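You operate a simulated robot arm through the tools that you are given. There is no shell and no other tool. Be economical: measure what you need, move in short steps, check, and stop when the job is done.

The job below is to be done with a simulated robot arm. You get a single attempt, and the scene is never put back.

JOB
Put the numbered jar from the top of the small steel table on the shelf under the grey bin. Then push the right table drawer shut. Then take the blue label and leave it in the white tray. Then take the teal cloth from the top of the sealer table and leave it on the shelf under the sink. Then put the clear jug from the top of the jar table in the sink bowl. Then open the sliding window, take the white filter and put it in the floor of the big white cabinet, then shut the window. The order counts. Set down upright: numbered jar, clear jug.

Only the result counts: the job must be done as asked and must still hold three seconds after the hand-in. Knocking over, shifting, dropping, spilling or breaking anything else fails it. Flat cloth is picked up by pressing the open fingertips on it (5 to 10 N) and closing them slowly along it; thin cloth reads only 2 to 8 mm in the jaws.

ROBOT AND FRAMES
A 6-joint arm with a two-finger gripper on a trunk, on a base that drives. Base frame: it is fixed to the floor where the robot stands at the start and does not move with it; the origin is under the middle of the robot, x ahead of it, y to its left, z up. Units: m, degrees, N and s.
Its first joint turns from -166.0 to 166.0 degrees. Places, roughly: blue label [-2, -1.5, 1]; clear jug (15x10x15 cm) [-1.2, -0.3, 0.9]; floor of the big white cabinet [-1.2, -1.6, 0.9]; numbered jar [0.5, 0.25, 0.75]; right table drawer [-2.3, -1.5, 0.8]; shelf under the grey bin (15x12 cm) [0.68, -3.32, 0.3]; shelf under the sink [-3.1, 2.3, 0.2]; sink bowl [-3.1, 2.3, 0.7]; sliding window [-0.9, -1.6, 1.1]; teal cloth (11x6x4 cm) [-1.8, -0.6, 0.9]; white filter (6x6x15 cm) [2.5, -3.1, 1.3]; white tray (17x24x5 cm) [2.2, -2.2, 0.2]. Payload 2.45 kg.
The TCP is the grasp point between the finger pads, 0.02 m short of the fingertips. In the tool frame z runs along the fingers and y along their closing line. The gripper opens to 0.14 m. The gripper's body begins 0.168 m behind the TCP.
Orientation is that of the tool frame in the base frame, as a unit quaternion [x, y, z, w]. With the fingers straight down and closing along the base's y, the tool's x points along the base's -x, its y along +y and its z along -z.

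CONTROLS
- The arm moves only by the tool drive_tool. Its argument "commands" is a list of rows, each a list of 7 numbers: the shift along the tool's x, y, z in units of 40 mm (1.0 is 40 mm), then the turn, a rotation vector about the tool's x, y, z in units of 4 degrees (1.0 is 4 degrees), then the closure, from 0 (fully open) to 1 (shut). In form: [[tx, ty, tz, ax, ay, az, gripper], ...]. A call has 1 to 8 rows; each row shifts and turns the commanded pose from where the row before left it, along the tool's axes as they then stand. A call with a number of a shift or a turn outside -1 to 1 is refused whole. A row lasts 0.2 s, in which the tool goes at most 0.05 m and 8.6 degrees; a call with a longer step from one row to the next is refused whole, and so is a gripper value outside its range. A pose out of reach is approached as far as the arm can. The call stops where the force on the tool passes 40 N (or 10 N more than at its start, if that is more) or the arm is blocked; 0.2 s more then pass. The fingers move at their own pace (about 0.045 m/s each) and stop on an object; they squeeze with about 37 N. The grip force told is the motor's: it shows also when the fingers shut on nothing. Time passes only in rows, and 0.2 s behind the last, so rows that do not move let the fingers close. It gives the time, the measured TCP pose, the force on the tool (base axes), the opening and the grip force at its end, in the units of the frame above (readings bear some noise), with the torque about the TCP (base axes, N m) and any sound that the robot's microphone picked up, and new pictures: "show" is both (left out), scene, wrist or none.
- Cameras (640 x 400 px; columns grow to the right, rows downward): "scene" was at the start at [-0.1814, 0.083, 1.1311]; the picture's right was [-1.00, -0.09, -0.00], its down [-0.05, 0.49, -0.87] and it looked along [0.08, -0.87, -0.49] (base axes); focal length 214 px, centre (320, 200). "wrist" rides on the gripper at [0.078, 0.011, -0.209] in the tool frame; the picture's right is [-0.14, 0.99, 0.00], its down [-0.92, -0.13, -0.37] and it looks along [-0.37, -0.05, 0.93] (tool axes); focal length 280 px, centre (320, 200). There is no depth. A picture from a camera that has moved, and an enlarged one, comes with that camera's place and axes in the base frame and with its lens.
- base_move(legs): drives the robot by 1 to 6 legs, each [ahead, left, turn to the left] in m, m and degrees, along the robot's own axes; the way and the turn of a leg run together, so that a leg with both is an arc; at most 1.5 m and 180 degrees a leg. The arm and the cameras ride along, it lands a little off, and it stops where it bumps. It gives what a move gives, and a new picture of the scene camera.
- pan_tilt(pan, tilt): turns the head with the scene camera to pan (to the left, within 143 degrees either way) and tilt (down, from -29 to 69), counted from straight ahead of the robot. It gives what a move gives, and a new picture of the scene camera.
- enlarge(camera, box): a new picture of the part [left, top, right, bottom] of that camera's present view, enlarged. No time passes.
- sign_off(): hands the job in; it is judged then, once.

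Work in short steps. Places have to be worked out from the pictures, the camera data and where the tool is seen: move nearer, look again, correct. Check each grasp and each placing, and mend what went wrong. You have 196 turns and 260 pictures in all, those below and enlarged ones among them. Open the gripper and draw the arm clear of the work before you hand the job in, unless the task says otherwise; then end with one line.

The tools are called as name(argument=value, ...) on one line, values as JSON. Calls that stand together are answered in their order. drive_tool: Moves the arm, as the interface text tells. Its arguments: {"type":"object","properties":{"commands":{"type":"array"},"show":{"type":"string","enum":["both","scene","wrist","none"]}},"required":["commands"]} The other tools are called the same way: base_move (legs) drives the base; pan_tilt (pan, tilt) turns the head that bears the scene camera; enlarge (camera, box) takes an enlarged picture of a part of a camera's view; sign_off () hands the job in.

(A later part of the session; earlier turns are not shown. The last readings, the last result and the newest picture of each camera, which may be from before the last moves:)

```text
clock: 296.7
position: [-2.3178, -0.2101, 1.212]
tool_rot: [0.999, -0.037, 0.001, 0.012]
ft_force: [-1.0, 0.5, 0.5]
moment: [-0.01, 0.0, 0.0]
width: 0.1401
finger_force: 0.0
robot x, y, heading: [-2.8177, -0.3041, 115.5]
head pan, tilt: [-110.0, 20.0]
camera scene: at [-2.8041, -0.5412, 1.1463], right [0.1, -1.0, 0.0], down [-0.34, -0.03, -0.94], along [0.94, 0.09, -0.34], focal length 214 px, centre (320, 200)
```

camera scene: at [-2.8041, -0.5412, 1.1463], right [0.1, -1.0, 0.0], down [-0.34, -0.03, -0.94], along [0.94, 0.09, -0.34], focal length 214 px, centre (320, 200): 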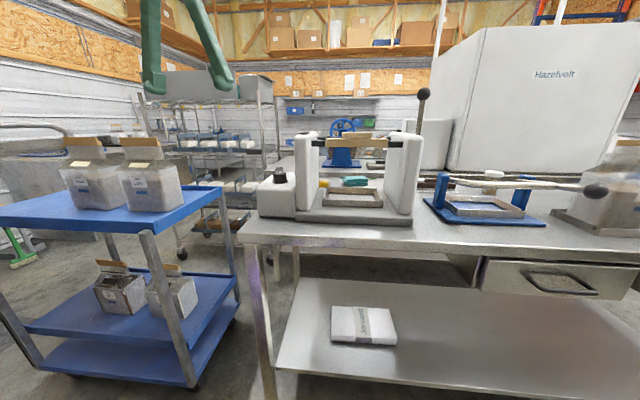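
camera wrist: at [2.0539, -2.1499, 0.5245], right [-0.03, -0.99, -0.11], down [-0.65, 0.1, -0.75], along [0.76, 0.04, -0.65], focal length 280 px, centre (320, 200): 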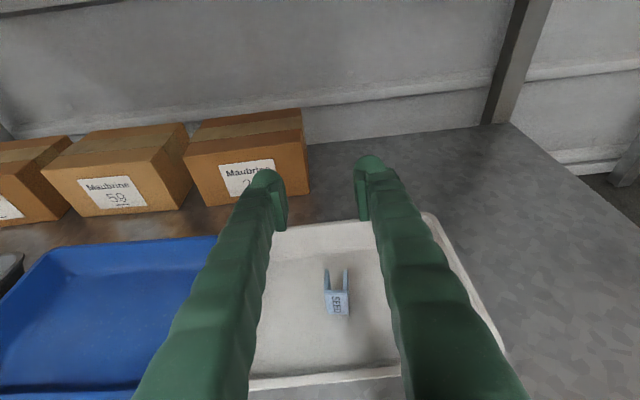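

From here the cloth triangulates to (−1.78, −0.61), long side along y, just behind the press. I close up to the table by 0.15 m and then extend over the table's north end, descending along the reach limit.

base_move(legs=[[-0.092, -0.122, 0]])

drive_tool(commands=[[0.9, 0, 0.3, 0, 0, 0, 0], [0.9, 0, 0.5, 0, 0, 0, 0], [0.9, 0, 0.5, 0, 0, 0, 0], [0.9, 0, 0.5, 0, 0, 0, 0], [0.9, 0, 0.6, 0, 0, 0, 0], [0.9, 0, 0.65, 0, 0, 0, 0], [0.9, 0, 0.65, 0, 0, 0, 0]], show="both")

```text
clock: 298.1
position: [-2.1669, -0.2403, 1.212]
tool_rot: [0.999, -0.036, 0.001, 0.012]
ft_force: [0.5, -0.7, 0.1]
moment: [0.0, 0.0, -0.01]
width: 0.14
finger_force: 0.0
robot x, y, heading: [-2.6687, -0.3321, 115.4]
head pan, tilt: [-110.0, 20.0]
camera scene: at [-2.6537, -0.5709, 1.1463], right [0.1, -1.0, 0.0], down [-0.34, -0.03, -0.94], along [0.94, 0.09, -0.34], focal length 214 px, centre (320, 200)
```

scene: 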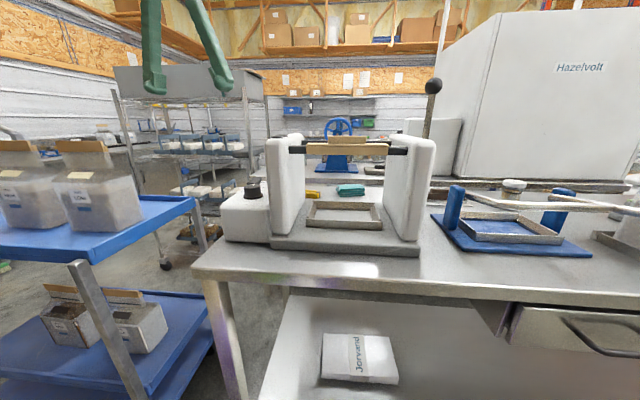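

```text
clock: 299.7
position: [-1.9144, -0.2621, 1.0655]
tool_rot: [0.999, -0.037, 0.001, 0.012]
ft_force: [-1.1, -0.4, -0.6]
moment: [-0.02, -0.11, -0.01]
width: 0.14
finger_force: 0.1
robot x, y, heading: [-2.6697, -0.3316, 115.5]
head pan, tilt: [-110.0, 20.0]
camera scene: at [-2.6539, -0.5709, 1.1463], right [0.1, -1.0, 0.0], down [-0.34, -0.03, -0.94], along [0.94, 0.09, -0.34], focal length 214 px, centre (320, 200)
camera wrist: at [-1.84, -0.2742, 1.2743], right [-0.21, -0.98, 0.02], down [-0.91, 0.2, 0.36], along [-0.36, 0.05, -0.93], focal length 280 px, centre (320, 200)
```

scene: 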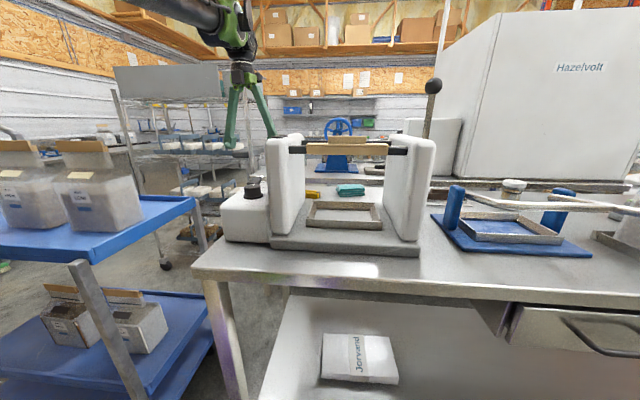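
wrist: 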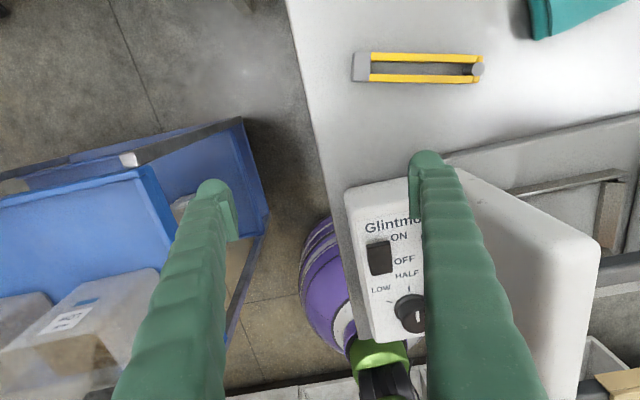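

The tool is past the press box; the cloth's near corner shows at about (−1.835, −0.57). I go 0.12 m farther east, then move south over the free table strip.

drive_tool(commands=[[0.85, 0, 0.65, 0, 0, 0, 0], [0.85, 0, 0.65, 0, 0, 0, 0], [0.85, 0, 0.65, 0, 0, 0, 0], [0.4, 0.8, 0, 0, 0, 0, 0], [0, 1, 0, 0, 0, 0, 0], [0, 1, 0, 0, 0, 0, 0], [0, 1, 0, 0, 0, 0, 0]], show="both")

```text
clock: 301.3
position: [-1.8111, -0.3344, 0.9925]
tool_rot: [0.997, -0.074, 0.004, 0.025]
ft_force: [0.3, 1.0, 0.1]
moment: [-0.03, 0.02, 0.0]
width: 0.1401
finger_force: 0.0
out of reach, approached as far as the arm can: row 4, 5, 6, 7
robot x, y, heading: [-2.6734, -0.3288, 115.5]
head pan, tilt: [-110.0, 20.0]
camera scene: at [-2.6534, -0.5709, 1.1463], right [0.1, -1.0, 0.0], down [-0.34, -0.03, -0.94], along [0.94, 0.09, -0.34], focal length 214 px, centre (320, 200)
camera wrist: at [-1.7363, -0.3461, 1.2023], right [-0.28, -0.96, 0.05], down [-0.89, 0.28, 0.35], along [-0.35, 0.06, -0.93], focal length 280 px, centre (320, 200)
```

scene: 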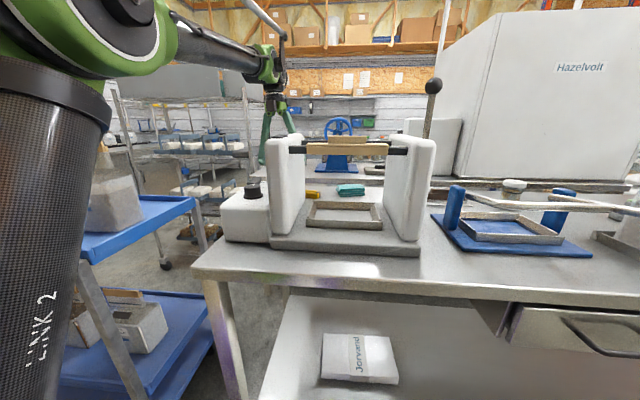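
wrist: 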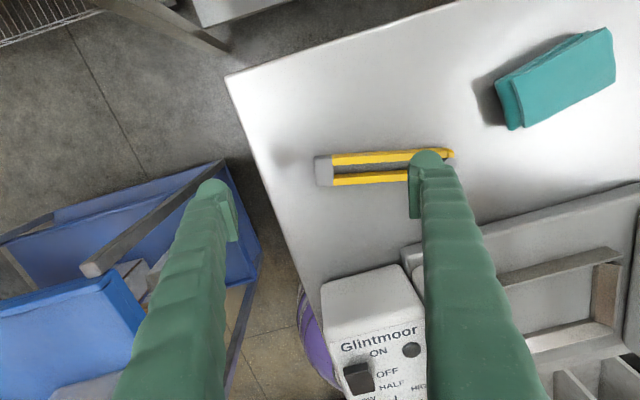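

The cloth's centre is (−1.80, −0.616), long side nearly along y. I yaw the tool clockwise so the fingers will close across its 6 cm width, moving south as I go.

drive_tool(commands=[[0, 0, 0, 0, 0, 1, 0], [0, 0, 0, 0, 0, 1, 0], [0, 0, 0, 0, 0, 1, 0], [0, 0, 0, 0, 0, 1, 0], [0, 0, 0, 0, 0, 1, 0], [0, 0, 0, 0, 0, 1, 0], [0, 0, 0, 0, 0, 1, 0], [0, 0, 0, 0, 0, 1, 0]], show="none")

drive_tool(commands=[[0.568, 0.665, 0, 0, 0, 1, 0], [0.613, 0.624, 0, 0, 0, 1, 0], [0.655, 0.58, 0, 0, 0, 1, 0], [0.694, 0.533, 0, 0, 0, 1, 0], [0.73, 0.483, 0, 0, 0, 1, 0], [0.762, 0.431, 0, 0, 0, 1, 0], [0.79, 0.377, 0, 0, 0, 1, 0], [0.814, 0.32, 0, 0, 0, 1, 0]], show="both")

```text
clock: 303.1
position: [-1.8121, -0.3346, 0.9917]
tool_rot: [0.942, -0.335, 0.009, 0.02]
ft_force: [1.0, 0.7, 0.5]
moment: [-0.01, -0.01, -0.02]
width: 0.14
finger_force: 0.0
robot x, y, heading: [-2.6688, -0.3311, 115.6]
head pan, tilt: [-110.0, 20.0]
```

```text
clock: 304.9
position: [-1.8035, -0.6131, 1.0054]
tool_rot: [0.814, -0.581, 0.013, 0.017]
ft_force: [0.8, 0.6, -0.8]
moment: [-0.06, -0.03, 0.05]
width: 0.1401
finger_force: 0.1
robot x, y, heading: [-2.6743, -0.3332, 115.6]
head pan, tilt: [-110.0, 20.0]
camera scene: at [-2.6534, -0.5708, 1.1463], right [0.1, -1.0, 0.0], down [-0.34, -0.03, -0.94], along [0.94, 0.09, -0.34], focal length 214 px, centre (320, 200)
camera wrist: at [-1.7905, -0.6831, 1.2172], right [-0.98, -0.19, 0.01], down [-0.18, 0.93, 0.33], along [-0.07, 0.32, -0.94], focal length 280 px, centre (320, 200)
```

scene: 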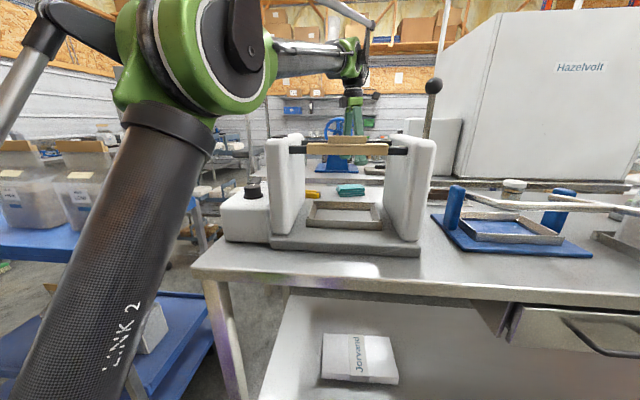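
wrist: 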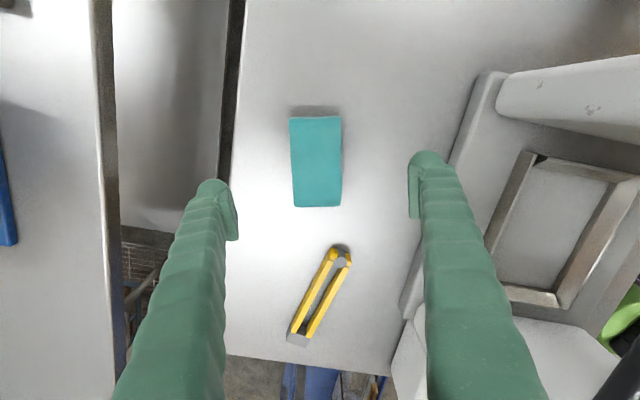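

The tool is centred over the cloth and aligned. I narrow the fingers to 9 cm and descend to z≈0.885.

drive_tool(commands=[[0, 0, 0.6, 0, 0, 0, 0.36], [0, 0, 0.6, 0, 0, 0, 0.36], [0, 0, 0.6, 0, 0, 0, 0.36], [0, 0, 0.6, 0, 0, 0, 0.36], [0, 0, 0.6, 0, 0, 0, 0.36]], show="wrist")

```text
clock: 306.1
position: [-1.8039, -0.6195, 0.8839]
tool_rot: [0.814, -0.581, 0.014, 0.017]
ft_force: [-0.7, 0.5, -1.0]
moment: [-0.03, -0.02, 0.03]
width: 0.0894
finger_force: 0.0
robot x, y, heading: [-2.6713, -0.3319, 115.7]
head pan, tilt: [-110.0, 20.0]
camera wrist: at [-1.7904, -0.6887, 1.0959], right [-0.98, -0.19, 0.01], down [-0.18, 0.93, 0.33], along [-0.07, 0.32, -0.94], focal length 280 px, centre (320, 200)
```

wrist: 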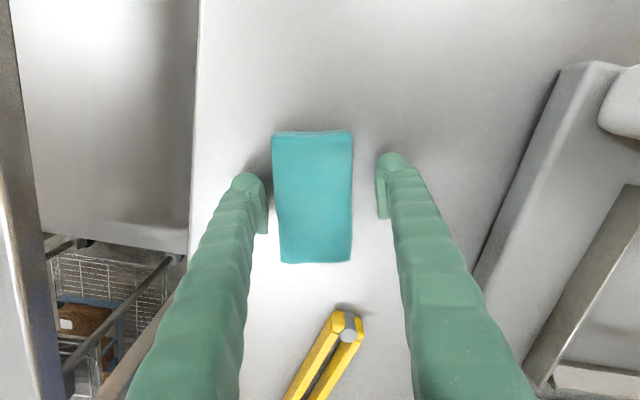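

The fingers straddle the cloth. I lower 10 mm more and close on it.

drive_tool(commands=[[0, 0, 0.15, 0, 0, 0, 0.36], [0, 0, 0.1, 0, 0, 0, 0.36], [0, 0, 0, 0, 0, 0, 0.6], [0, 0, 0, 0, 0, 0, 0.8], [0, 0, 0, 0, 0, 0, 1], [0, 0, 0, 0, 0, 0, 1], [0, 0, 0, 0, 0, 0, 1]], show="none")

drive_tool(commands=[[0, 0, -0.5, 0, 0, 0, 1], [0, 0, -0.7, 0, 0, 0, 1], [0, 0, -0.7, 0, 0, 0, 1]], show="wrist")

```text
clock: 306.8
position: [-1.8027, -0.6187, 0.8771]
tool_rot: [0.813, -0.581, 0.016, 0.015]
ft_force: [21.2, -1.0, 38.1]
moment: [1.06, -2.25, -0.66]
width: 0.0887
finger_force: 12.8
robot x, y, heading: [-2.6719, -0.3282, 115.5]
head pan, tilt: [-110.0, 20.0]
stopped in row 3: the force on the tool passed its limit at 45 N (the readings are from after the stop); the commanded pose is now the measured one
```

```text
clock: 307.6
position: [-1.8044, -0.6161, 0.9515]
tool_rot: [0.813, -0.582, 0.014, 0.016]
ft_force: [0.1, 0.6, -1.0]
moment: [0.02, 0.07, 0.03]
width: 0.0178
finger_force: 0.0
robot x, y, heading: [-2.667, -0.3328, 115.6]
head pan, tilt: [-110.0, 20.0]
camera wrist: at [-1.7915, -0.6862, 1.1636], right [-0.98, -0.19, 0.01], down [-0.18, 0.93, 0.33], along [-0.07, 0.32, -0.94], focal length 280 px, centre (320, 200)
```

wrist: 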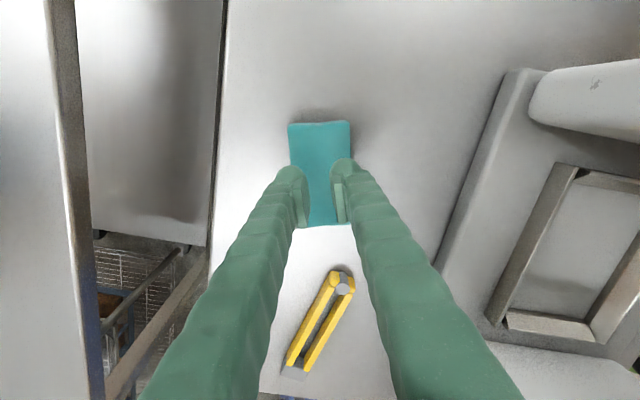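

The tips touched the table (z≈0.857) and the closing came too late. I reopen, descend to TCP z≈0.882 and close there.

drive_tool(commands=[[0, 0, 0, 0, 0, 0, 0.36], [0, 0, 0, 0, 0, 0, 0.36], [0, 0, 0, 0, 0, 0, 0.36], [0, 0, 0, 0, 0, 0, 0.36], [0, 0, 0.6, 0, 0, 0, 0.36], [0, 0, 0.6, 0, 0, 0, 0.36], [0, 0, 0.5, 0, 0, 0, 0.36]], show="none")

drive_tool(commands=[[0, 0, 0, 0, 0, 0, 0.6], [0, 0, 0, 0, 0, 0, 0.8], [0, 0, 0, 0, 0, 0, 1], [0, 0, 0, 0, 0, 0, 1], [0, 0, 0, 0, 0, 0, 1], [0, 0, 0, 0, 0, 0, 1], [0, 0, -0.5, 0, 0, 0, 1], [0, 0, -0.5, 0, 0, 0, 1]], show="wrist")

```text
clock: 309.2
position: [-1.8069, -0.6197, 0.8827]
tool_rot: [0.813, -0.581, 0.014, 0.017]
ft_force: [-0.2, 0.9, 0.7]
moment: [0.04, 0.01, -0.03]
width: 0.0893
finger_force: 0.2
robot x, y, heading: [-2.6711, -0.3328, 115.7]
head pan, tilt: [-110.0, 20.0]
```

```text
clock: 311.0
position: [-1.8042, -0.6192, 0.9231]
tool_rot: [0.813, -0.582, 0.014, 0.016]
ft_force: [-0.4, -0.6, -0.4]
moment: [-0.01, 0.05, -0.02]
width: 0.0594
finger_force: 36.8
robot x, y, heading: [-2.67, -0.3319, 115.6]
head pan, tilt: [-110.0, 20.0]
camera wrist: at [-1.7908, -0.688, 1.1355], right [-0.98, -0.19, 0.01], down [-0.18, 0.93, 0.33], along [-0.07, 0.32, -0.94], focal length 280 px, centre (320, 200)
```

wrist: 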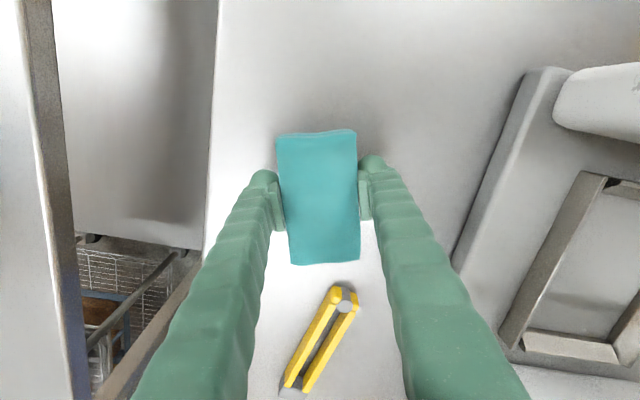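

The cloth is held (5.9 cm). I lift and retrace the path north, yawing back on the way.

drive_tool(commands=[[0, 0, -0.9, 0, 0, 0, 1], [0, 0, -0.9, 0, 0, 0, 1], [-0.827, -0.285, 0, 0, 0, -1, 1], [-0.805, -0.342, 0, 0, 0, -1, 1], [-0.78, -0.397, 0, 0, 0, -1, 1], [-0.75, -0.451, 0, 0, 0, -1, 1], [-0.717, -0.502, 0, 0, 0, -1, 1], [-0.68, -0.551, 0, 0, 0, -1, 1]], show="none")

drive_tool(commands=[[-0.64, -0.597, 0, 0, 0, -1, 1], [-0.597, -0.64, 0, 0, 0, -1, 1], [-0.21, -0.26, 0, 0, 0, -1, 1], [-0.19, -0.27, 0, 0, 0, -1, 1], [-0.17, -0.285, 0, 0, 0, -1, 1], [-0.15, -0.3, 0, 0, 0, -1, 1], [-0.13, -0.31, 0, 0, 0, -1, 1], [-0.11, -0.315, 0, 0, 0, -1, 1]], show="wrist")

```text
clock: 312.8
position: [-1.8036, -0.4059, 0.9863]
tool_rot: [0.916, -0.401, 0.01, 0.019]
ft_force: [-0.3, -0.5, 0.0]
moment: [0.08, -0.02, -0.02]
width: 0.0582
finger_force: 36.7
robot x, y, heading: [-2.6708, -0.3356, 115.6]
head pan, tilt: [-110.0, 20.0]
```

```text
clock: 314.6
position: [-1.8026, -0.2549, 0.9803]
tool_rot: [0.991, -0.131, 0.004, 0.02]
ft_force: [1.1, 0.5, -0.7]
moment: [0.03, 0.02, -0.02]
width: 0.0577
finger_force: 36.9
robot x, y, heading: [-2.6723, -0.3316, 115.7]
head pan, tilt: [-110.0, 20.0]
camera wrist: at [-1.7328, -0.2775, 1.1905], right [-0.39, -0.92, 0.04], down [-0.86, 0.38, 0.35], along [-0.34, 0.1, -0.94], focal length 280 px, centre (320, 200)
```

wrist: 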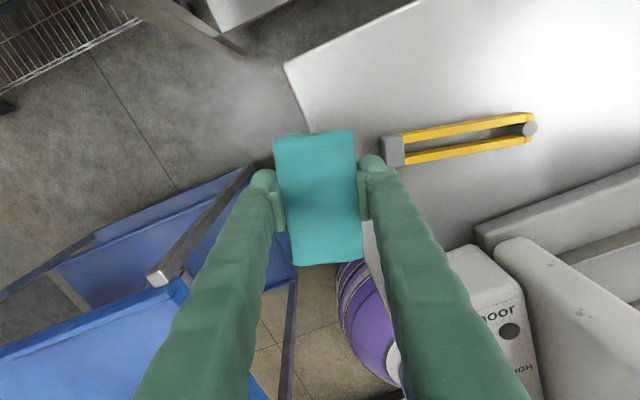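

Now I retract west, rising above the press box.

drive_tool(commands=[[-0.75, 0.2, -0.6, 0, 0, 0, 1], [-0.75, 0.2, -0.6, 0, 0, 0, 1], [-0.8, 0.21, -0.65, 0, 0, 0, 1], [-0.8, 0.21, -0.65, 0, 0, 0, 1], [-0.8, 0.21, -0.65, 0, 0, 0, 1], [-0.8, 0.21, -0.65, 0, 0, 0, 1], [-0.85, 0.22, -0.55, 0, 0, 0, 1], [-0.85, 0.22, -0.5, 0, 0, 0, 1]], show="scene")

```text
clock: 316.4
position: [-2.0691, -0.2467, 1.1743]
tool_rot: [0.991, -0.132, 0.004, 0.02]
ft_force: [0.2, -0.2, 0.0]
moment: [0.0, 0.07, 0.03]
width: 0.057
finger_force: 36.9
robot x, y, heading: [-2.6713, -0.3326, 115.4]
head pan, tilt: [-110.0, 20.0]
camera scene: at [-2.6534, -0.571, 1.1463], right [0.1, -1.0, 0.0], down [-0.34, -0.03, -0.94], along [0.94, 0.09, -0.34], focal length 214 px, centre (320, 200)
```

scene: 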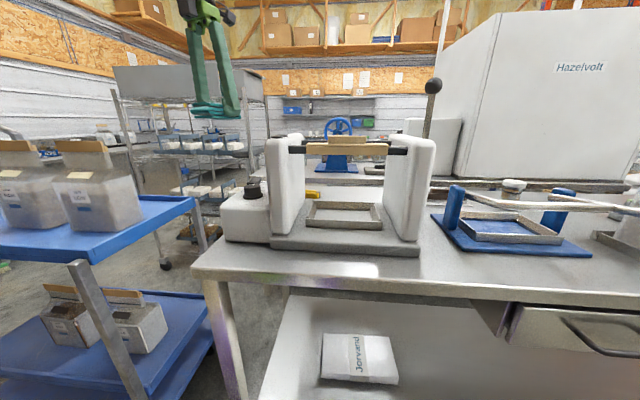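

Clear. I back west, turn the arm to the north and drive up toward the sink.

base_move(legs=[[0.185, 0.388, 0], [0, 0, 105], [-0.725, -0.695, 0]])

pan_tilt(pan=-130, tilt=22)

```text
clock: 328.2
position: [-3.2448, 1.2293, 1.1736]
tool_rot: [0.706, 0.708, 0.019, 0.009]
ft_force: [-0.3, -0.2, -0.2]
moment: [-0.02, 0.0, -0.01]
width: 0.0573
finger_force: 37.3
robot x, y, heading: [-3.0065, 0.6718, -139.3]
head pan, tilt: [-110.0, 20.0]
camera scene: at [-2.7779, 0.7488, 1.1463], right [0.93, 0.36, 0.0], down [0.12, -0.32, -0.94], along [-0.33, 0.88, -0.34], focal length 214 px, centre (320, 200)
```

scene: 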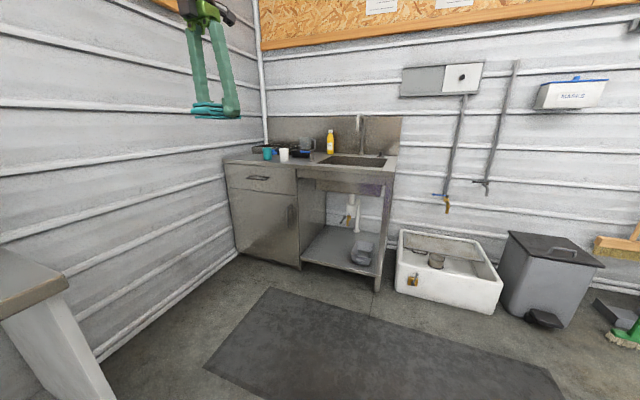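

```text
clock: 329.1
position: [-3.2445, 1.2293, 1.1722]
tool_rot: [0.705, 0.709, 0.019, 0.009]
ft_force: [0.3, -0.4, -0.9]
moment: [0.04, 0.0, 0.0]
width: 0.0572
finger_force: 36.8
robot x, y, heading: [-3.0027, 0.6717, -139.2]
head pan, tilt: [-130.0, 22.0]
camera scene: at [-2.7462, 0.7545, 1.143], right [1.0, 0.01, 0.0], down [0.01, -0.37, -0.93], along [-0.01, 0.93, -0.37], focal length 214 px, centre (320, 200)
```

scene: 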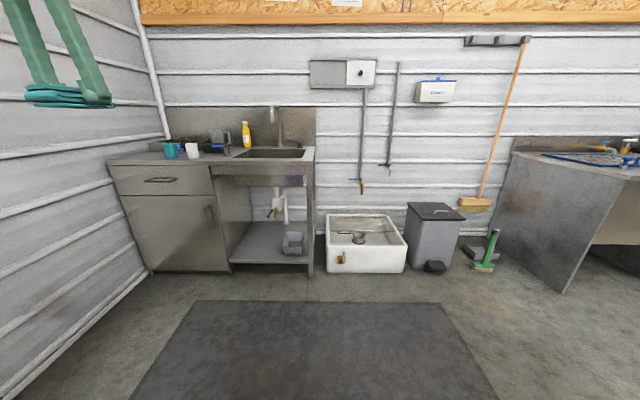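

The sink niche: shelf at z≈0.12–0.15, x −3.45…−2.82, front y≈2.07, with a grey container at (−2.99, 2.3). I'll set the cloth at about (−3.2, 2.22). First I extend and pitch the tool to 45°.

drive_tool(commands=[[0.9, 0, 0.5, 0, 0, 0, 1], [0.9, 0, 0.5, 0, 0, 0, 1], [0.9, 0, 0.6, 0, 0, 0, 1], [0.9, 0, 0.6, 0, 0, 0, 1], [0.9, 0, 0.6, 0, 0, 0, 1], [0, 0, 0, 0, 1, 0, 1], [0, 0, 0, 0, 1, 0, 1], [0, 0, 0, 0, 1, 0, 1]], show="none")

drive_tool(commands=[[0, 0, 0, 0, 1, 0, 1], [0, 0, 0, 0, 1, 0, 1], [0, 0, 0, 0, 1, 0, 1], [0, 0, 0, 0, 1, 0, 1], [0, 0, 0, 0, 1, 0, 1], [0, 0, 0, 0, 1, 0, 1], [0, 0, 0, 0, 1, 0, 1], [0, 0, 0, 0, 1, 0, 1]], show="none")

drive_tool(commands=[[-0.345, 0, 0.785, 0, 0, 0, 1], [-0.345, 0, 0.785, 0, 0, 0, 1], [-0.345, 0, 0.785, 0, 0, 0, 1], [-0.345, 0, 0.785, 0, 0, 0, 1], [-0.345, 0, 0.785, 0, 0, 0, 1], [-0.345, 0, 0.785, 0, 0, 0, 1], [-0.345, 0, 0.785, 0, 0, 0, 1], [-0.345, 0, 0.785, 0, 0, 0, 1]], show="none")

drive_tool(commands=[[-0.345, 0, 0.785, 0, 0, 0, 1], [-0.345, 0, 0.785, 0, 0, 0, 1], [-0.345, 0, 0.785, 0, 0, 0, 1], [-0.345, 0, 0.785, 0, 0, 0, 1], [-0.345, 0, 0.785, 0, 0, 0, 1], [-0.345, 0, 0.785, 0, 0, 0, 1], [-0.345, 0, 0.785, 0, 0, 0, 1], [-0.345, 0, 0.785, 0, 0, 0, 1]], show="both")

```text
clock: 330.9
position: [-3.2416, 1.4104, 1.0633]
tool_rot: [0.7, 0.705, 0.093, -0.064]
ft_force: [-0.3, 0.2, -0.3]
moment: [-0.04, -0.01, 0.0]
width: 0.0572
finger_force: 37.1
robot x, y, heading: [-2.9988, 0.6706, -139.1]
head pan, tilt: [-130.0, 22.0]
```

```text
clock: 332.7
position: [-3.2404, 1.4102, 1.0637]
tool_rot: [0.647, 0.661, 0.282, -0.257]
ft_force: [-0.1, 0.1, -0.5]
moment: [-0.01, 0.01, -0.02]
width: 0.0571
finger_force: 37.4
robot x, y, heading: [-3.0061, 0.6716, -139.2]
head pan, tilt: [-130.0, 22.0]
```

```text
clock: 334.5
position: [-3.2304, 1.5101, 0.8082]
tool_rot: [0.647, 0.66, 0.283, -0.257]
ft_force: [0.3, 0.1, 0.2]
moment: [0.04, 0.0, -0.02]
width: 0.0572
finger_force: 36.9
robot x, y, heading: [-3.0023, 0.6706, -139.2]
head pan, tilt: [-130.0, 22.0]
```

```text
clock: 336.3
position: [-3.2206, 1.6092, 0.5512]
tool_rot: [0.647, 0.66, 0.283, -0.257]
ft_force: [-0.4, -0.2, -0.6]
moment: [0.0, 0.0, -0.02]
width: 0.0571
finger_force: 36.3
robot x, y, heading: [-3.0037, 0.6736, -139.2]
head pan, tilt: [-130.0, 22.0]
camera scene: at [-2.7461, 0.7547, 1.143], right [1.0, 0.01, 0.0], down [0.01, -0.37, -0.93], along [-0.01, 0.93, -0.37], focal length 214 px, centre (320, 200)
camera wrist: at [-3.2182, 1.516, 0.7546], right [0.99, -0.09, -0.06], down [-0.11, -0.91, -0.39], along [-0.01, 0.4, -0.92], focal length 280 px, centre (320, 200)
```

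scene: 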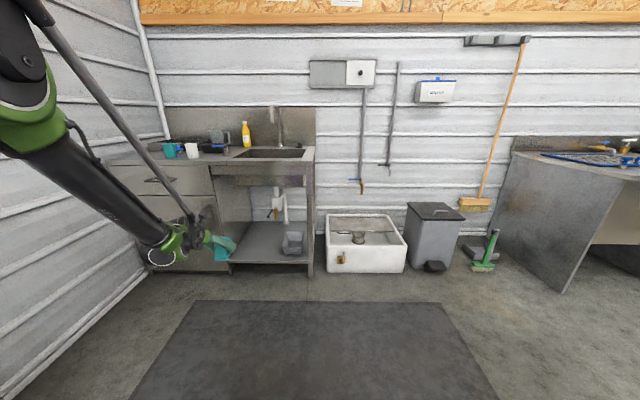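
wrist: 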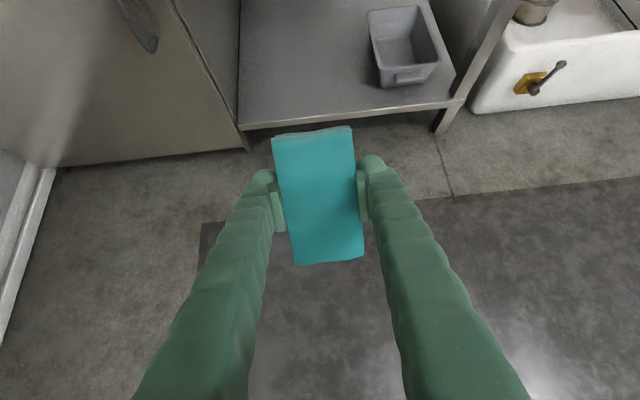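

Combining both cameras: shelf z≈0.18, front edge y≈1.99, container from x −3.06. I lower 8 more rows and then drive 0.42 m north so the cloth comes to about (−3.21, 2.13).

drive_tool(commands=[[-0.345, 0, 0.785, 0, 0, 0, 1], [-0.345, 0, 0.785, 0, 0, 0, 1], [-0.345, 0, 0.785, 0, 0, 0, 1], [-0.345, 0, 0.785, 0, 0, 0, 1], [-0.345, 0, 0.785, 0, 0, 0, 1], [-0.345, 0, 0.785, 0, 0, 0, 1], [-0.345, 0, 0.785, 0, 0, 0, 1]], show="none")

base_move(legs=[[-0.274, -0.318, 0]])

drive_tool(commands=[[0, 0, 0, 0, 0, 0, 1]], show="wrist")

```text
clock: 337.9
position: [-3.2113, 1.6947, 0.3276]
tool_rot: [0.647, 0.66, 0.282, -0.257]
ft_force: [-0.3, 0.1, -1.5]
moment: [0.0, 0.02, 0.0]
width: 0.057
finger_force: 36.5
robot x, y, heading: [-3.0024, 0.6716, -139.1]
head pan, tilt: [-130.0, 22.0]
```

```text
clock: 340.4
position: [-3.2141, 2.1127, 0.3283]
tool_rot: [0.647, 0.66, 0.283, -0.256]
ft_force: [0.1, -0.1, -0.5]
moment: [0.0, -0.01, 0.03]
width: 0.0569
finger_force: 37.0
robot x, y, heading: [-3.0102, 1.0863, -138.9]
head pan, tilt: [-130.0, 22.0]
camera scene: at [-2.7508, 1.1722, 1.143], right [1.0, 0.01, 0.0], down [0.0, -0.37, -0.93], along [-0.01, 0.93, -0.37], focal length 214 px, centre (320, 200)
```

scene: 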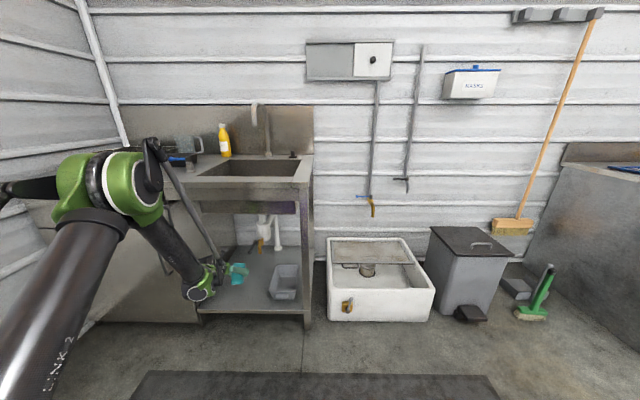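

```text
clock: 340.9
position: [-3.2145, 2.1133, 0.3279]
tool_rot: [0.647, 0.66, 0.283, -0.257]
ft_force: [-0.1, 0.0, -0.2]
moment: [0.0, 0.02, 0.0]
width: 0.057
finger_force: 37.2
robot x, y, heading: [-3.0076, 1.0901, -139.5]
head pan, tilt: [-130.0, 22.0]
camera wrist: at [-3.2126, 2.0206, 0.5316], right [0.99, -0.1, -0.06], down [-0.11, -0.91, -0.39], along [-0.01, 0.4, -0.92], focal length 280 px, centre (320, 200)
```

wrist: 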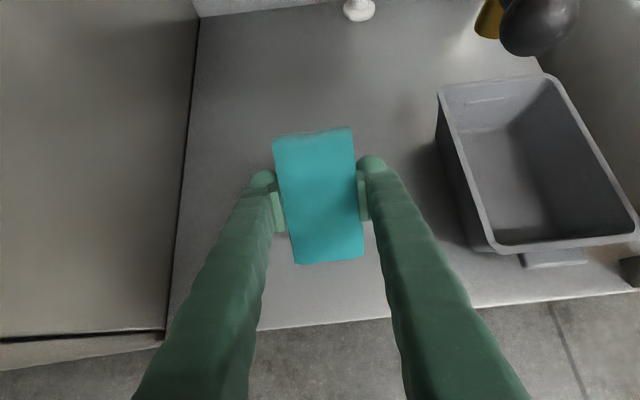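

The cloth hangs over the shelf, left of the container. I go 3 cm in and lower until it touches.

drive_tool(commands=[[-0.27, 0, 0.8, 0, 0, 0, 1], [-0.27, 0, 0.8, 0, 0, 0, 1], [-0.18, 0, 0.18, 0, 0, 0, 1], [-0.18, 0, 0.18, 0, 0, 0, 1]], show="wrist")

```text
clock: 341.9
position: [-3.211, 2.1425, 0.2462]
tool_rot: [0.647, 0.659, 0.283, -0.257]
ft_force: [-0.1, 0.3, -1.0]
moment: [-0.01, -0.01, -0.01]
width: 0.057
finger_force: 36.3
robot x, y, heading: [-3.0092, 1.0879, -139.4]
head pan, tilt: [-130.0, 22.0]
camera wrist: at [-3.2098, 2.0502, 0.4501], right [0.99, -0.1, -0.06], down [-0.11, -0.91, -0.39], along [-0.01, 0.4, -0.92], focal length 280 px, centre (320, 200)
```

wrist: 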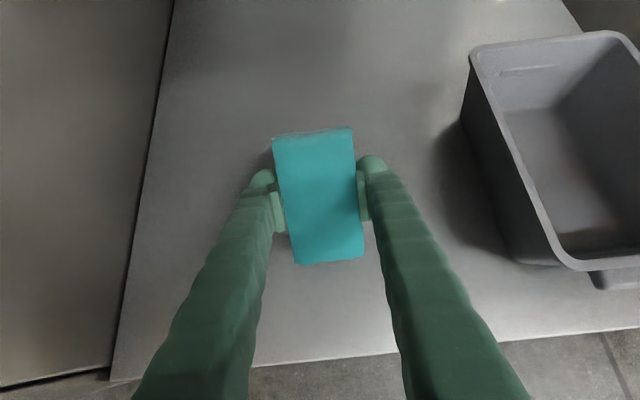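

drive_tool(commands=[[-0.18, 0, 0.18, 0, 0, 0, 1], [-0.18, 0, 0.18, 0, 0, 0, 1], [-0.1, 0, 0.1, 0, 0, 0, 1]], show="none")

```text
clock: 342.6
position: [-3.2111, 2.143, 0.221]
tool_rot: [0.647, 0.66, 0.283, -0.257]
ft_force: [-0.1, 0.3, 0.2]
moment: [0.02, -0.01, 0.0]
width: 0.0568
finger_force: 37.4
robot x, y, heading: [-3.0082, 1.0932, -139.3]
head pan, tilt: [-130.0, 22.0]
```

I release here, a centimetre or so above the shelf, and lift away.

drive_tool(commands=[[-0.1, 0, 0.1, 0, 0, 0, 1], [0, 0, 0, 0, 0, 0, 0.5], [0, 0, 0, 0, 0, 0, 0.4], [0, 0, 0, 0, 0, 0, 0.35], [0, 0, 0, 0, 0, 0, 0.35], [0, 0, -0.7, 0, 0, 0, 0.35], [0, 0, -0.8, 0, 0, 0, 0.35], [0, 0, -0.8, 0, 0, 0, 0.35]], show="wrist")

```text
clock: 344.4
position: [-3.2119, 2.0762, 0.2804]
tool_rot: [0.647, 0.66, 0.283, -0.258]
ft_force: [-0.7, 0.2, -0.2]
moment: [-0.04, 0.01, -0.01]
width: 0.091
finger_force: 0.1
robot x, y, heading: [-3.004, 1.0897, -139.7]
head pan, tilt: [-130.0, 22.0]
camera wrist: at [-3.2096, 1.9851, 0.4839], right [0.99, -0.1, -0.06], down [-0.11, -0.91, -0.39], along [-0.01, 0.4, -0.92], focal length 280 px, centre (320, 200)
```

wrist: 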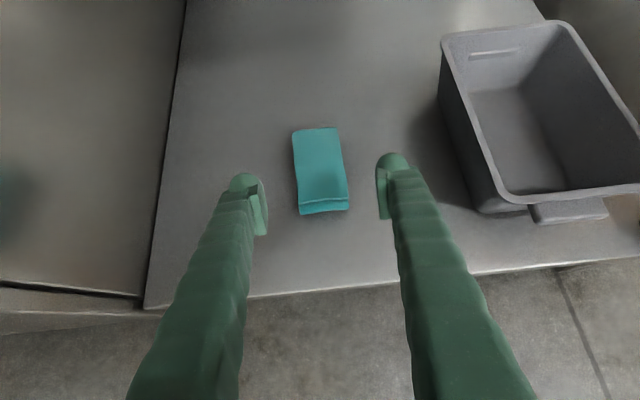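

The cloth lies flat on the shelf under the sink. Next the jug: I back out and bring the tool up and back to vertical in one combined motion.

base_move(legs=[[0.29, 0.345, 0]])

drive_tool(commands=[[0.477, 0, -0.866, 0, -0.7, 0, 0], [0.434, 0, -0.888, 0, -0.7, 0, 0], [0.39, 0, -0.909, 0, -0.7, 0, 0], [0.346, 0, -0.927, 0, -0.7, 0, 0], [0.3, 0, -0.942, 0, -0.7, 0, 0], [0.254, 0, -0.956, 0, -0.7, 0, 0], [0.207, 0, -0.967, 0, -0.7, 0, 0], [0.159, 0, -0.976, 0, -0.7, 0, 0]], show="none")

drive_tool(commands=[[0.111, 0, -0.983, 0, -0.7, 0, 0], [0.063, 0, -0.987, 0, -0.7, 0, 0], [0.015, 0, -0.989, 0, -0.7, 0, 0], [-0.034, 0, -0.989, 0, -0.7, 0, 0], [-0.082, 0, -0.986, 0, -0.7, 0, 0], [-0.13, 0, -0.98, 0, -0.7, 0, 0], [-0.178, 0, -0.973, 0, -0.7, 0, 0], [-0.225, 0, -0.963, 0, -0.75, 0, 0]], show="none")

pan_tilt(pan=143, tilt=20)

```text
clock: 347.2
position: [-3.2043, 1.6268, 0.2812]
tool_rot: [0.648, 0.659, 0.283, -0.257]
ft_force: [0.7, -0.2, 0.4]
moment: [0.04, -0.03, 0.04]
width: 0.0908
finger_force: 0.1
robot x, y, heading: [-2.9997, 0.6388, -139.2]
head pan, tilt: [-130.0, 22.0]
camera scene: at [-2.7437, 0.7192, 1.143], right [1.0, 0.01, 0.0], down [0.0, -0.37, -0.93], along [-0.01, 0.93, -0.37], focal length 214 px, centre (320, 200)
```

scene: 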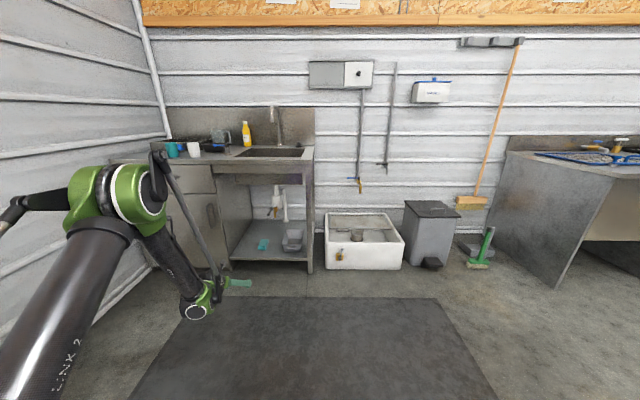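

```text
clock: 349.0
position: [-3.2159, 1.5378, 0.586]
tool_rot: [0.69, 0.697, 0.151, -0.123]
ft_force: [0.0, 0.0, -1.0]
moment: [-0.03, 0.0, 0.0]
width: 0.14
finger_force: 0.1
robot x, y, heading: [-3.0002, 0.6346, -139.6]
head pan, tilt: [-130.0, 22.0]
```

```text
clock: 350.8
position: [-3.2282, 1.4515, 0.8898]
tool_rot: [0.707, 0.707, 0.013, 0.016]
ft_force: [0.2, -0.4, 0.3]
moment: [-0.03, -0.01, 0.05]
width: 0.14
finger_force: 0.0
robot x, y, heading: [-2.9997, 0.6394, -139.4]
head pan, tilt: [-130.0, 22.0]
```

```text
clock: 354.6
position: [-3.2281, 1.451, 0.8893]
tool_rot: [0.707, 0.707, 0.013, 0.015]
ft_force: [0.2, -0.1, -0.2]
moment: [-0.01, 0.0, -0.01]
width: 0.14
finger_force: 0.1
robot x, y, heading: [-3.0, 0.6378, -139.1]
head pan, tilt: [143.0, 20.0]
camera scene: at [-2.6498, 0.6322, 1.1463], right [0.06, -1.0, 0.0], down [-0.34, -0.02, -0.94], along [0.94, 0.06, -0.34], focal length 214 px, centre (320, 200)
```

scene: 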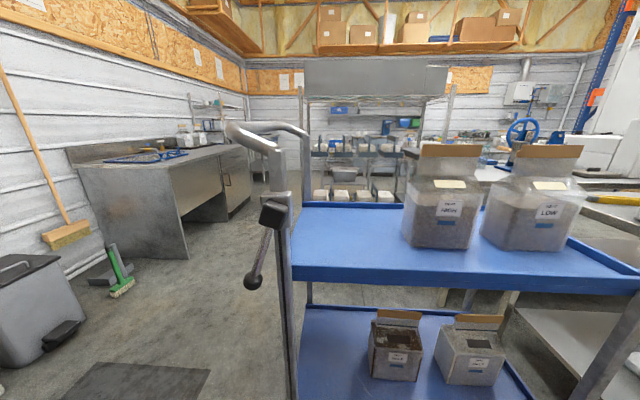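

The corridor between cart/rack (y<0.9) and the north counter (y>1.9) is free. I fold the arm a bit, turn it to trail west and drive east along y≈1.4.

drive_tool(commands=[[-0.4, 0, -0.8, 0, 0, 0, 0], [-0.4, 0, -0.8, 0, 0, 0, 0], [-0.4, 0, -0.8, 0, 0, 0, 0], [-0.4, 0, -0.8, 0, 0, 0, 0], [-0.4, 0, -0.8, 0, 0, 0, 0]], show="none")

base_move(legs=[[-0.425, -0.108, 0], [0, 0, 85], [0.233, 1.004, 0], [0.749, 1.0, 0]])

pan_tilt(pan=-40, tilt=20)

```text
clock: 355.8
position: [-3.2334, 1.3705, 1.0484]
tool_rot: [0.707, 0.707, 0.013, 0.016]
ft_force: [-0.2, -1.1, 0.2]
moment: [-0.03, -0.01, -0.02]
width: 0.1395
finger_force: 0.1
robot x, y, heading: [-3.0013, 0.635, -139.5]
head pan, tilt: [143.0, 20.0]
```

```text
clock: 373.0
position: [-1.2869, 1.2143, 1.0468]
tool_rot: [0.046, 0.999, 0.02, 0.003]
ft_force: [-0.9, 0.7, 1.2]
moment: [0.03, -0.01, 0.01]
width: 0.1401
finger_force: 0.0
robot x, y, heading: [-0.5344, 1.3769, -54.8]
head pan, tilt: [143.0, 20.0]
camera scene: at [-0.4997, 1.7247, 1.1463], right [1.0, -0.03, 0.0], down [-0.01, -0.34, -0.94], along [0.03, 0.94, -0.34], focal length 214 px, centre (320, 200)
```

scene: 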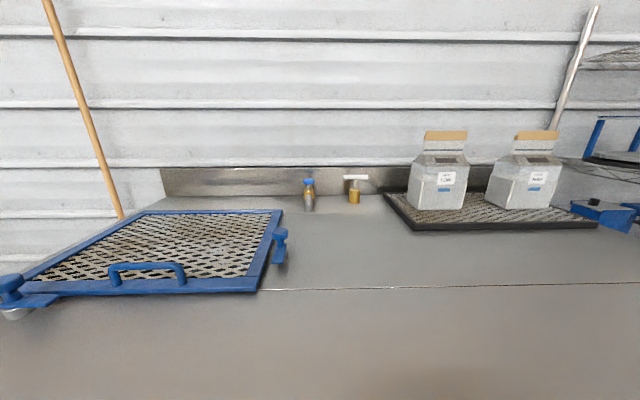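

```text
clock: 375.7
position: [-1.2881, 1.2129, 1.0485]
tool_rot: [0.047, 0.999, 0.02, 0.003]
ft_force: [-0.9, -0.7, 0.6]
moment: [-0.03, -0.01, 0.01]
width: 0.1399
finger_force: 0.0
robot x, y, heading: [-0.5391, 1.3797, -55.0]
head pan, tilt: [-40.0, 20.0]
camera scene: at [-0.51, 1.5388, 1.1463], right [-1.0, 0.08, 0.0], down [0.03, 0.34, -0.94], along [-0.08, -0.94, -0.34], focal length 214 px, centre (320, 200)
```

scene: 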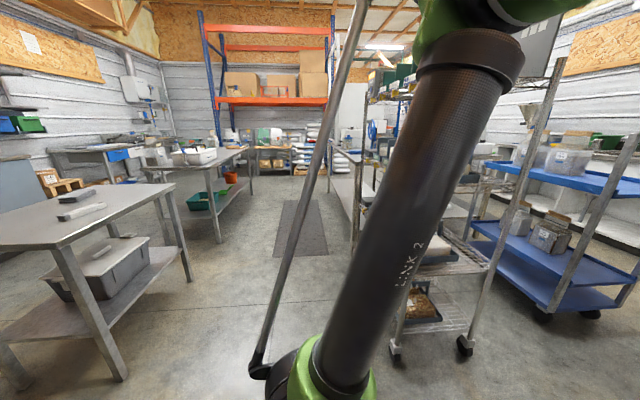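

I shift east, swing the arm to lead south and drive down into the east aisle to view the jar table.

base_move(legs=[[0.172, 0.246, 0], [0, 0, 78], [-0.515, -1.062, 0], [-0.195, -0.46, 0]])

pan_tilt(pan=140, tilt=20)

```text
clock: 389.3
position: [-0.2871, -1.0804, 1.0462]
tool_rot: [-0.592, 0.806, 0.018, -0.01]
ft_force: [0.5, 0.2, -0.2]
moment: [0.01, -0.02, -0.02]
width: 0.14
finger_force: 0.1
robot x, y, heading: [-0.2933, -0.3092, 23.0]
head pan, tilt: [-40.0, 20.0]
camera scene: at [-0.4437, -0.2512, 1.1463], right [-0.29, -0.96, 0.0], down [-0.33, 0.1, -0.94], along [0.9, -0.27, -0.34], focal length 214 px, centre (320, 200)
```

scene: 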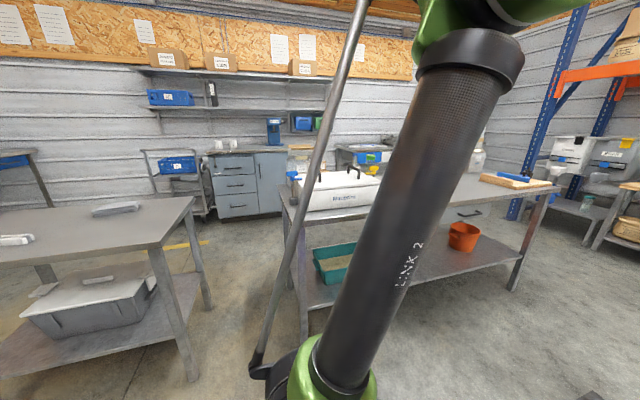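

```text
clock: 391.9
position: [-0.2889, -1.0789, 1.0485]
tool_rot: [-0.591, 0.806, 0.017, -0.011]
ft_force: [-0.1, -0.2, -0.3]
moment: [0.05, -0.03, 0.0]
width: 0.14
finger_force: 0.0
robot x, y, heading: [-0.2877, -0.3071, 23.4]
head pan, tilt: [140.0, 20.0]
camera scene: at [-0.6219, -0.197, 1.1463], right [0.29, 0.96, 0.0], down [0.33, -0.1, -0.94], along [-0.9, 0.27, -0.34], focal length 214 px, centre (320, 200)
```

scene: 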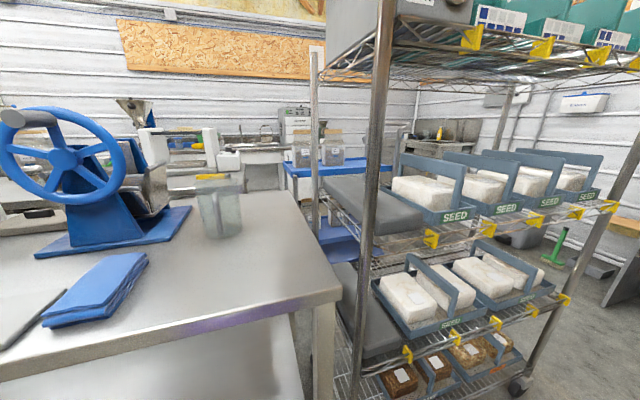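

The jug stands at about (−1.19, −0.30), z 0.865–1.01. I zoom to see its handle and spout.

enlarge(camera="scene", box=[150, 140, 290, 260])

```text
3.33 times, centred on (220, 200) of scene
camera zoom: at [-0.6219, -0.197, 1.1463], right [0.29, 0.96, 0.0], down [0.33, -0.1, -0.94], along [-0.9, 0.27, -0.34], focal length 715 px, centre (653, 200)
```

zoom: 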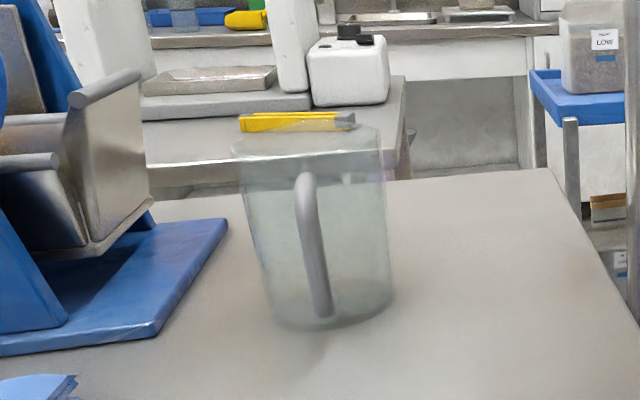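

The handle faces the aisle, so I will grip the body across y with the tool vertical from the east. I move slightly back, swing the arm west and check before closing in.

base_move(legs=[[0.178, 0.185, 0], [0, 0, -72.5]])

pan_tilt(pan=-130, tilt=20)

drive_tool(commands=[[0, 0, 0, 0, 0, 0, 0]], show="wrist")

```text
clock: 396.9
position: [-0.934, -0.2995, 1.0484]
tool_rot: [0.001, 1.0, 0.02, 0.001]
ft_force: [0.6, 0.0, 0.4]
moment: [0.03, -0.03, -0.02]
width: 0.1399
finger_force: 0.1
robot x, y, heading: [-0.197, -0.067, -49.4]
head pan, tilt: [140.0, 20.0]
camera scene: at [-0.1903, 0.2822, 1.1463], right [1.0, 0.01, 0.0], down [0.0, -0.34, -0.94], along [-0.01, 0.94, -0.34], focal length 214 px, centre (320, 200)
```

scene: 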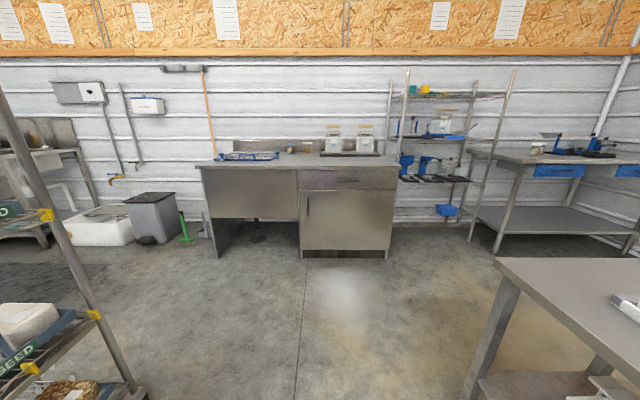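

```text
clock: 400.7
position: [-0.9333, -0.2974, 1.0477]
tool_rot: [0.001, 1.0, 0.02, 0.001]
ft_force: [0.1, 0.3, -0.2]
moment: [-0.01, -0.05, 0.02]
width: 0.1401
finger_force: 0.0
robot x, y, heading: [-0.1988, -0.0657, -49.2]
head pan, tilt: [-130.0, 20.0]
camera scene: at [-0.2826, 0.1882, 1.1463], right [-0.01, 1.0, 0.0], down [0.34, 0.0, -0.94], along [-0.94, -0.01, -0.34], focal length 214 px, centre (320, 200)
```

scene: 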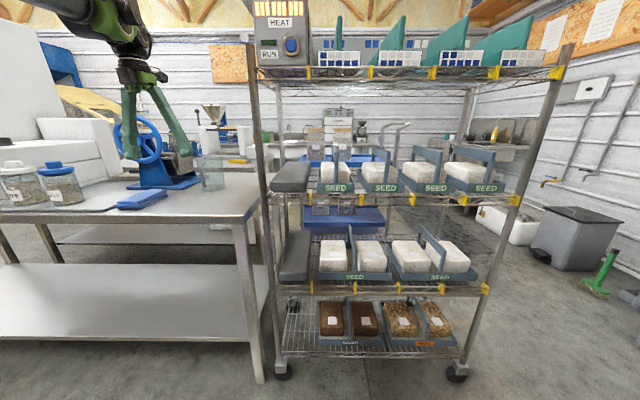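

```text
clock: 401.1
position: [-0.9338, -0.2992, 1.0479]
tool_rot: [0.001, 1.0, 0.019, 0.002]
ft_force: [0.7, -1.2, 0.2]
moment: [-0.04, 0.02, 0.05]
width: 0.1405
finger_force: 0.1
robot x, y, heading: [-0.2008, -0.0685, -49.6]
head pan, tilt: [-130.0, 20.0]
camera wrist: at [-1.0139, -0.2974, 1.2568], right [0.14, 0.99, 0.04], down [0.92, -0.14, 0.37], along [0.37, -0.01, -0.93], focal length 280 px, centre (320, 200)
```

wrist: 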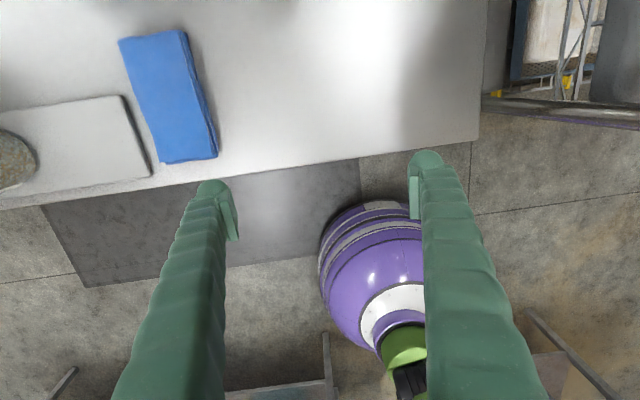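

TCP is on the jug's y line. I drive 0.13 m west, with the fingertips still above the rim, and look.

base_move(legs=[[-0.085, -0.099, 0]])

drive_tool(commands=[[0, 0, 0, 0, 0, 0, 0.05]], show="wrist")

```text
clock: 402.4
position: [-1.0659, -0.2985, 1.0478]
tool_rot: [0.0, 1.0, 0.02, 0.002]
ft_force: [0.6, 0.1, -0.4]
moment: [0.01, 0.02, 0.0]
width: 0.1397
finger_force: 0.1
robot x, y, heading: [-0.3286, -0.0673, -49.5]
head pan, tilt: [-130.0, 20.0]
camera scene: at [-0.4143, 0.1882, 1.1463], right [-0.01, 1.0, 0.0], down [0.34, 0.0, -0.94], along [-0.94, -0.01, -0.34], focal length 214 px, centre (320, 200)
```

scene: 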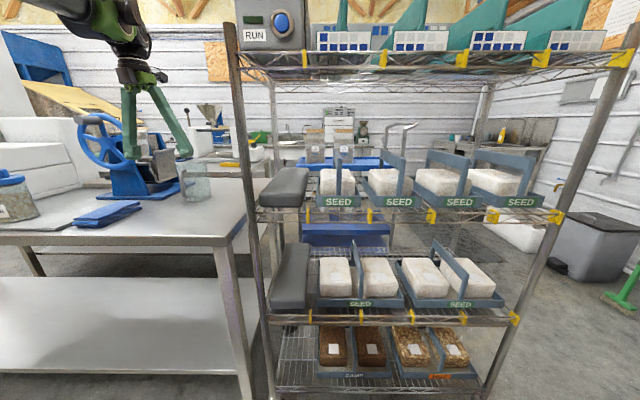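

```text
clock: 402.8
position: [-1.0652, -0.2995, 1.0472]
tool_rot: [0.002, 1.0, 0.019, 0.001]
ft_force: [-0.3, -0.2, -0.8]
moment: [-0.01, 0.0, -0.03]
width: 0.133
finger_force: 0.1
robot x, y, heading: [-0.3317, -0.066, -49.5]
head pan, tilt: [-130.0, 20.0]
camera wrist: at [-1.1458, -0.2972, 1.2568], right [0.14, 0.99, 0.04], down [0.92, -0.15, 0.37], along [0.37, -0.01, -0.93], focal length 280 px, centre (320, 200)
```

wrist: 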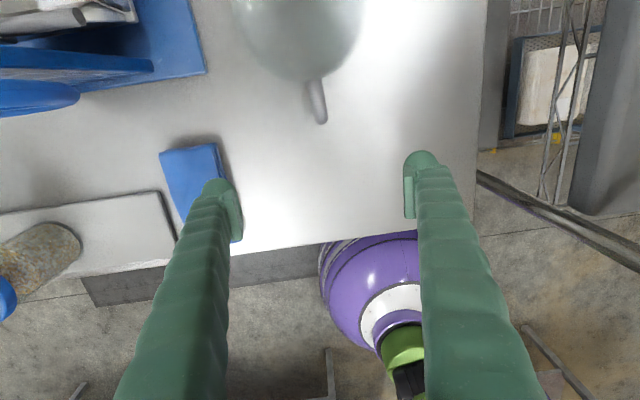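

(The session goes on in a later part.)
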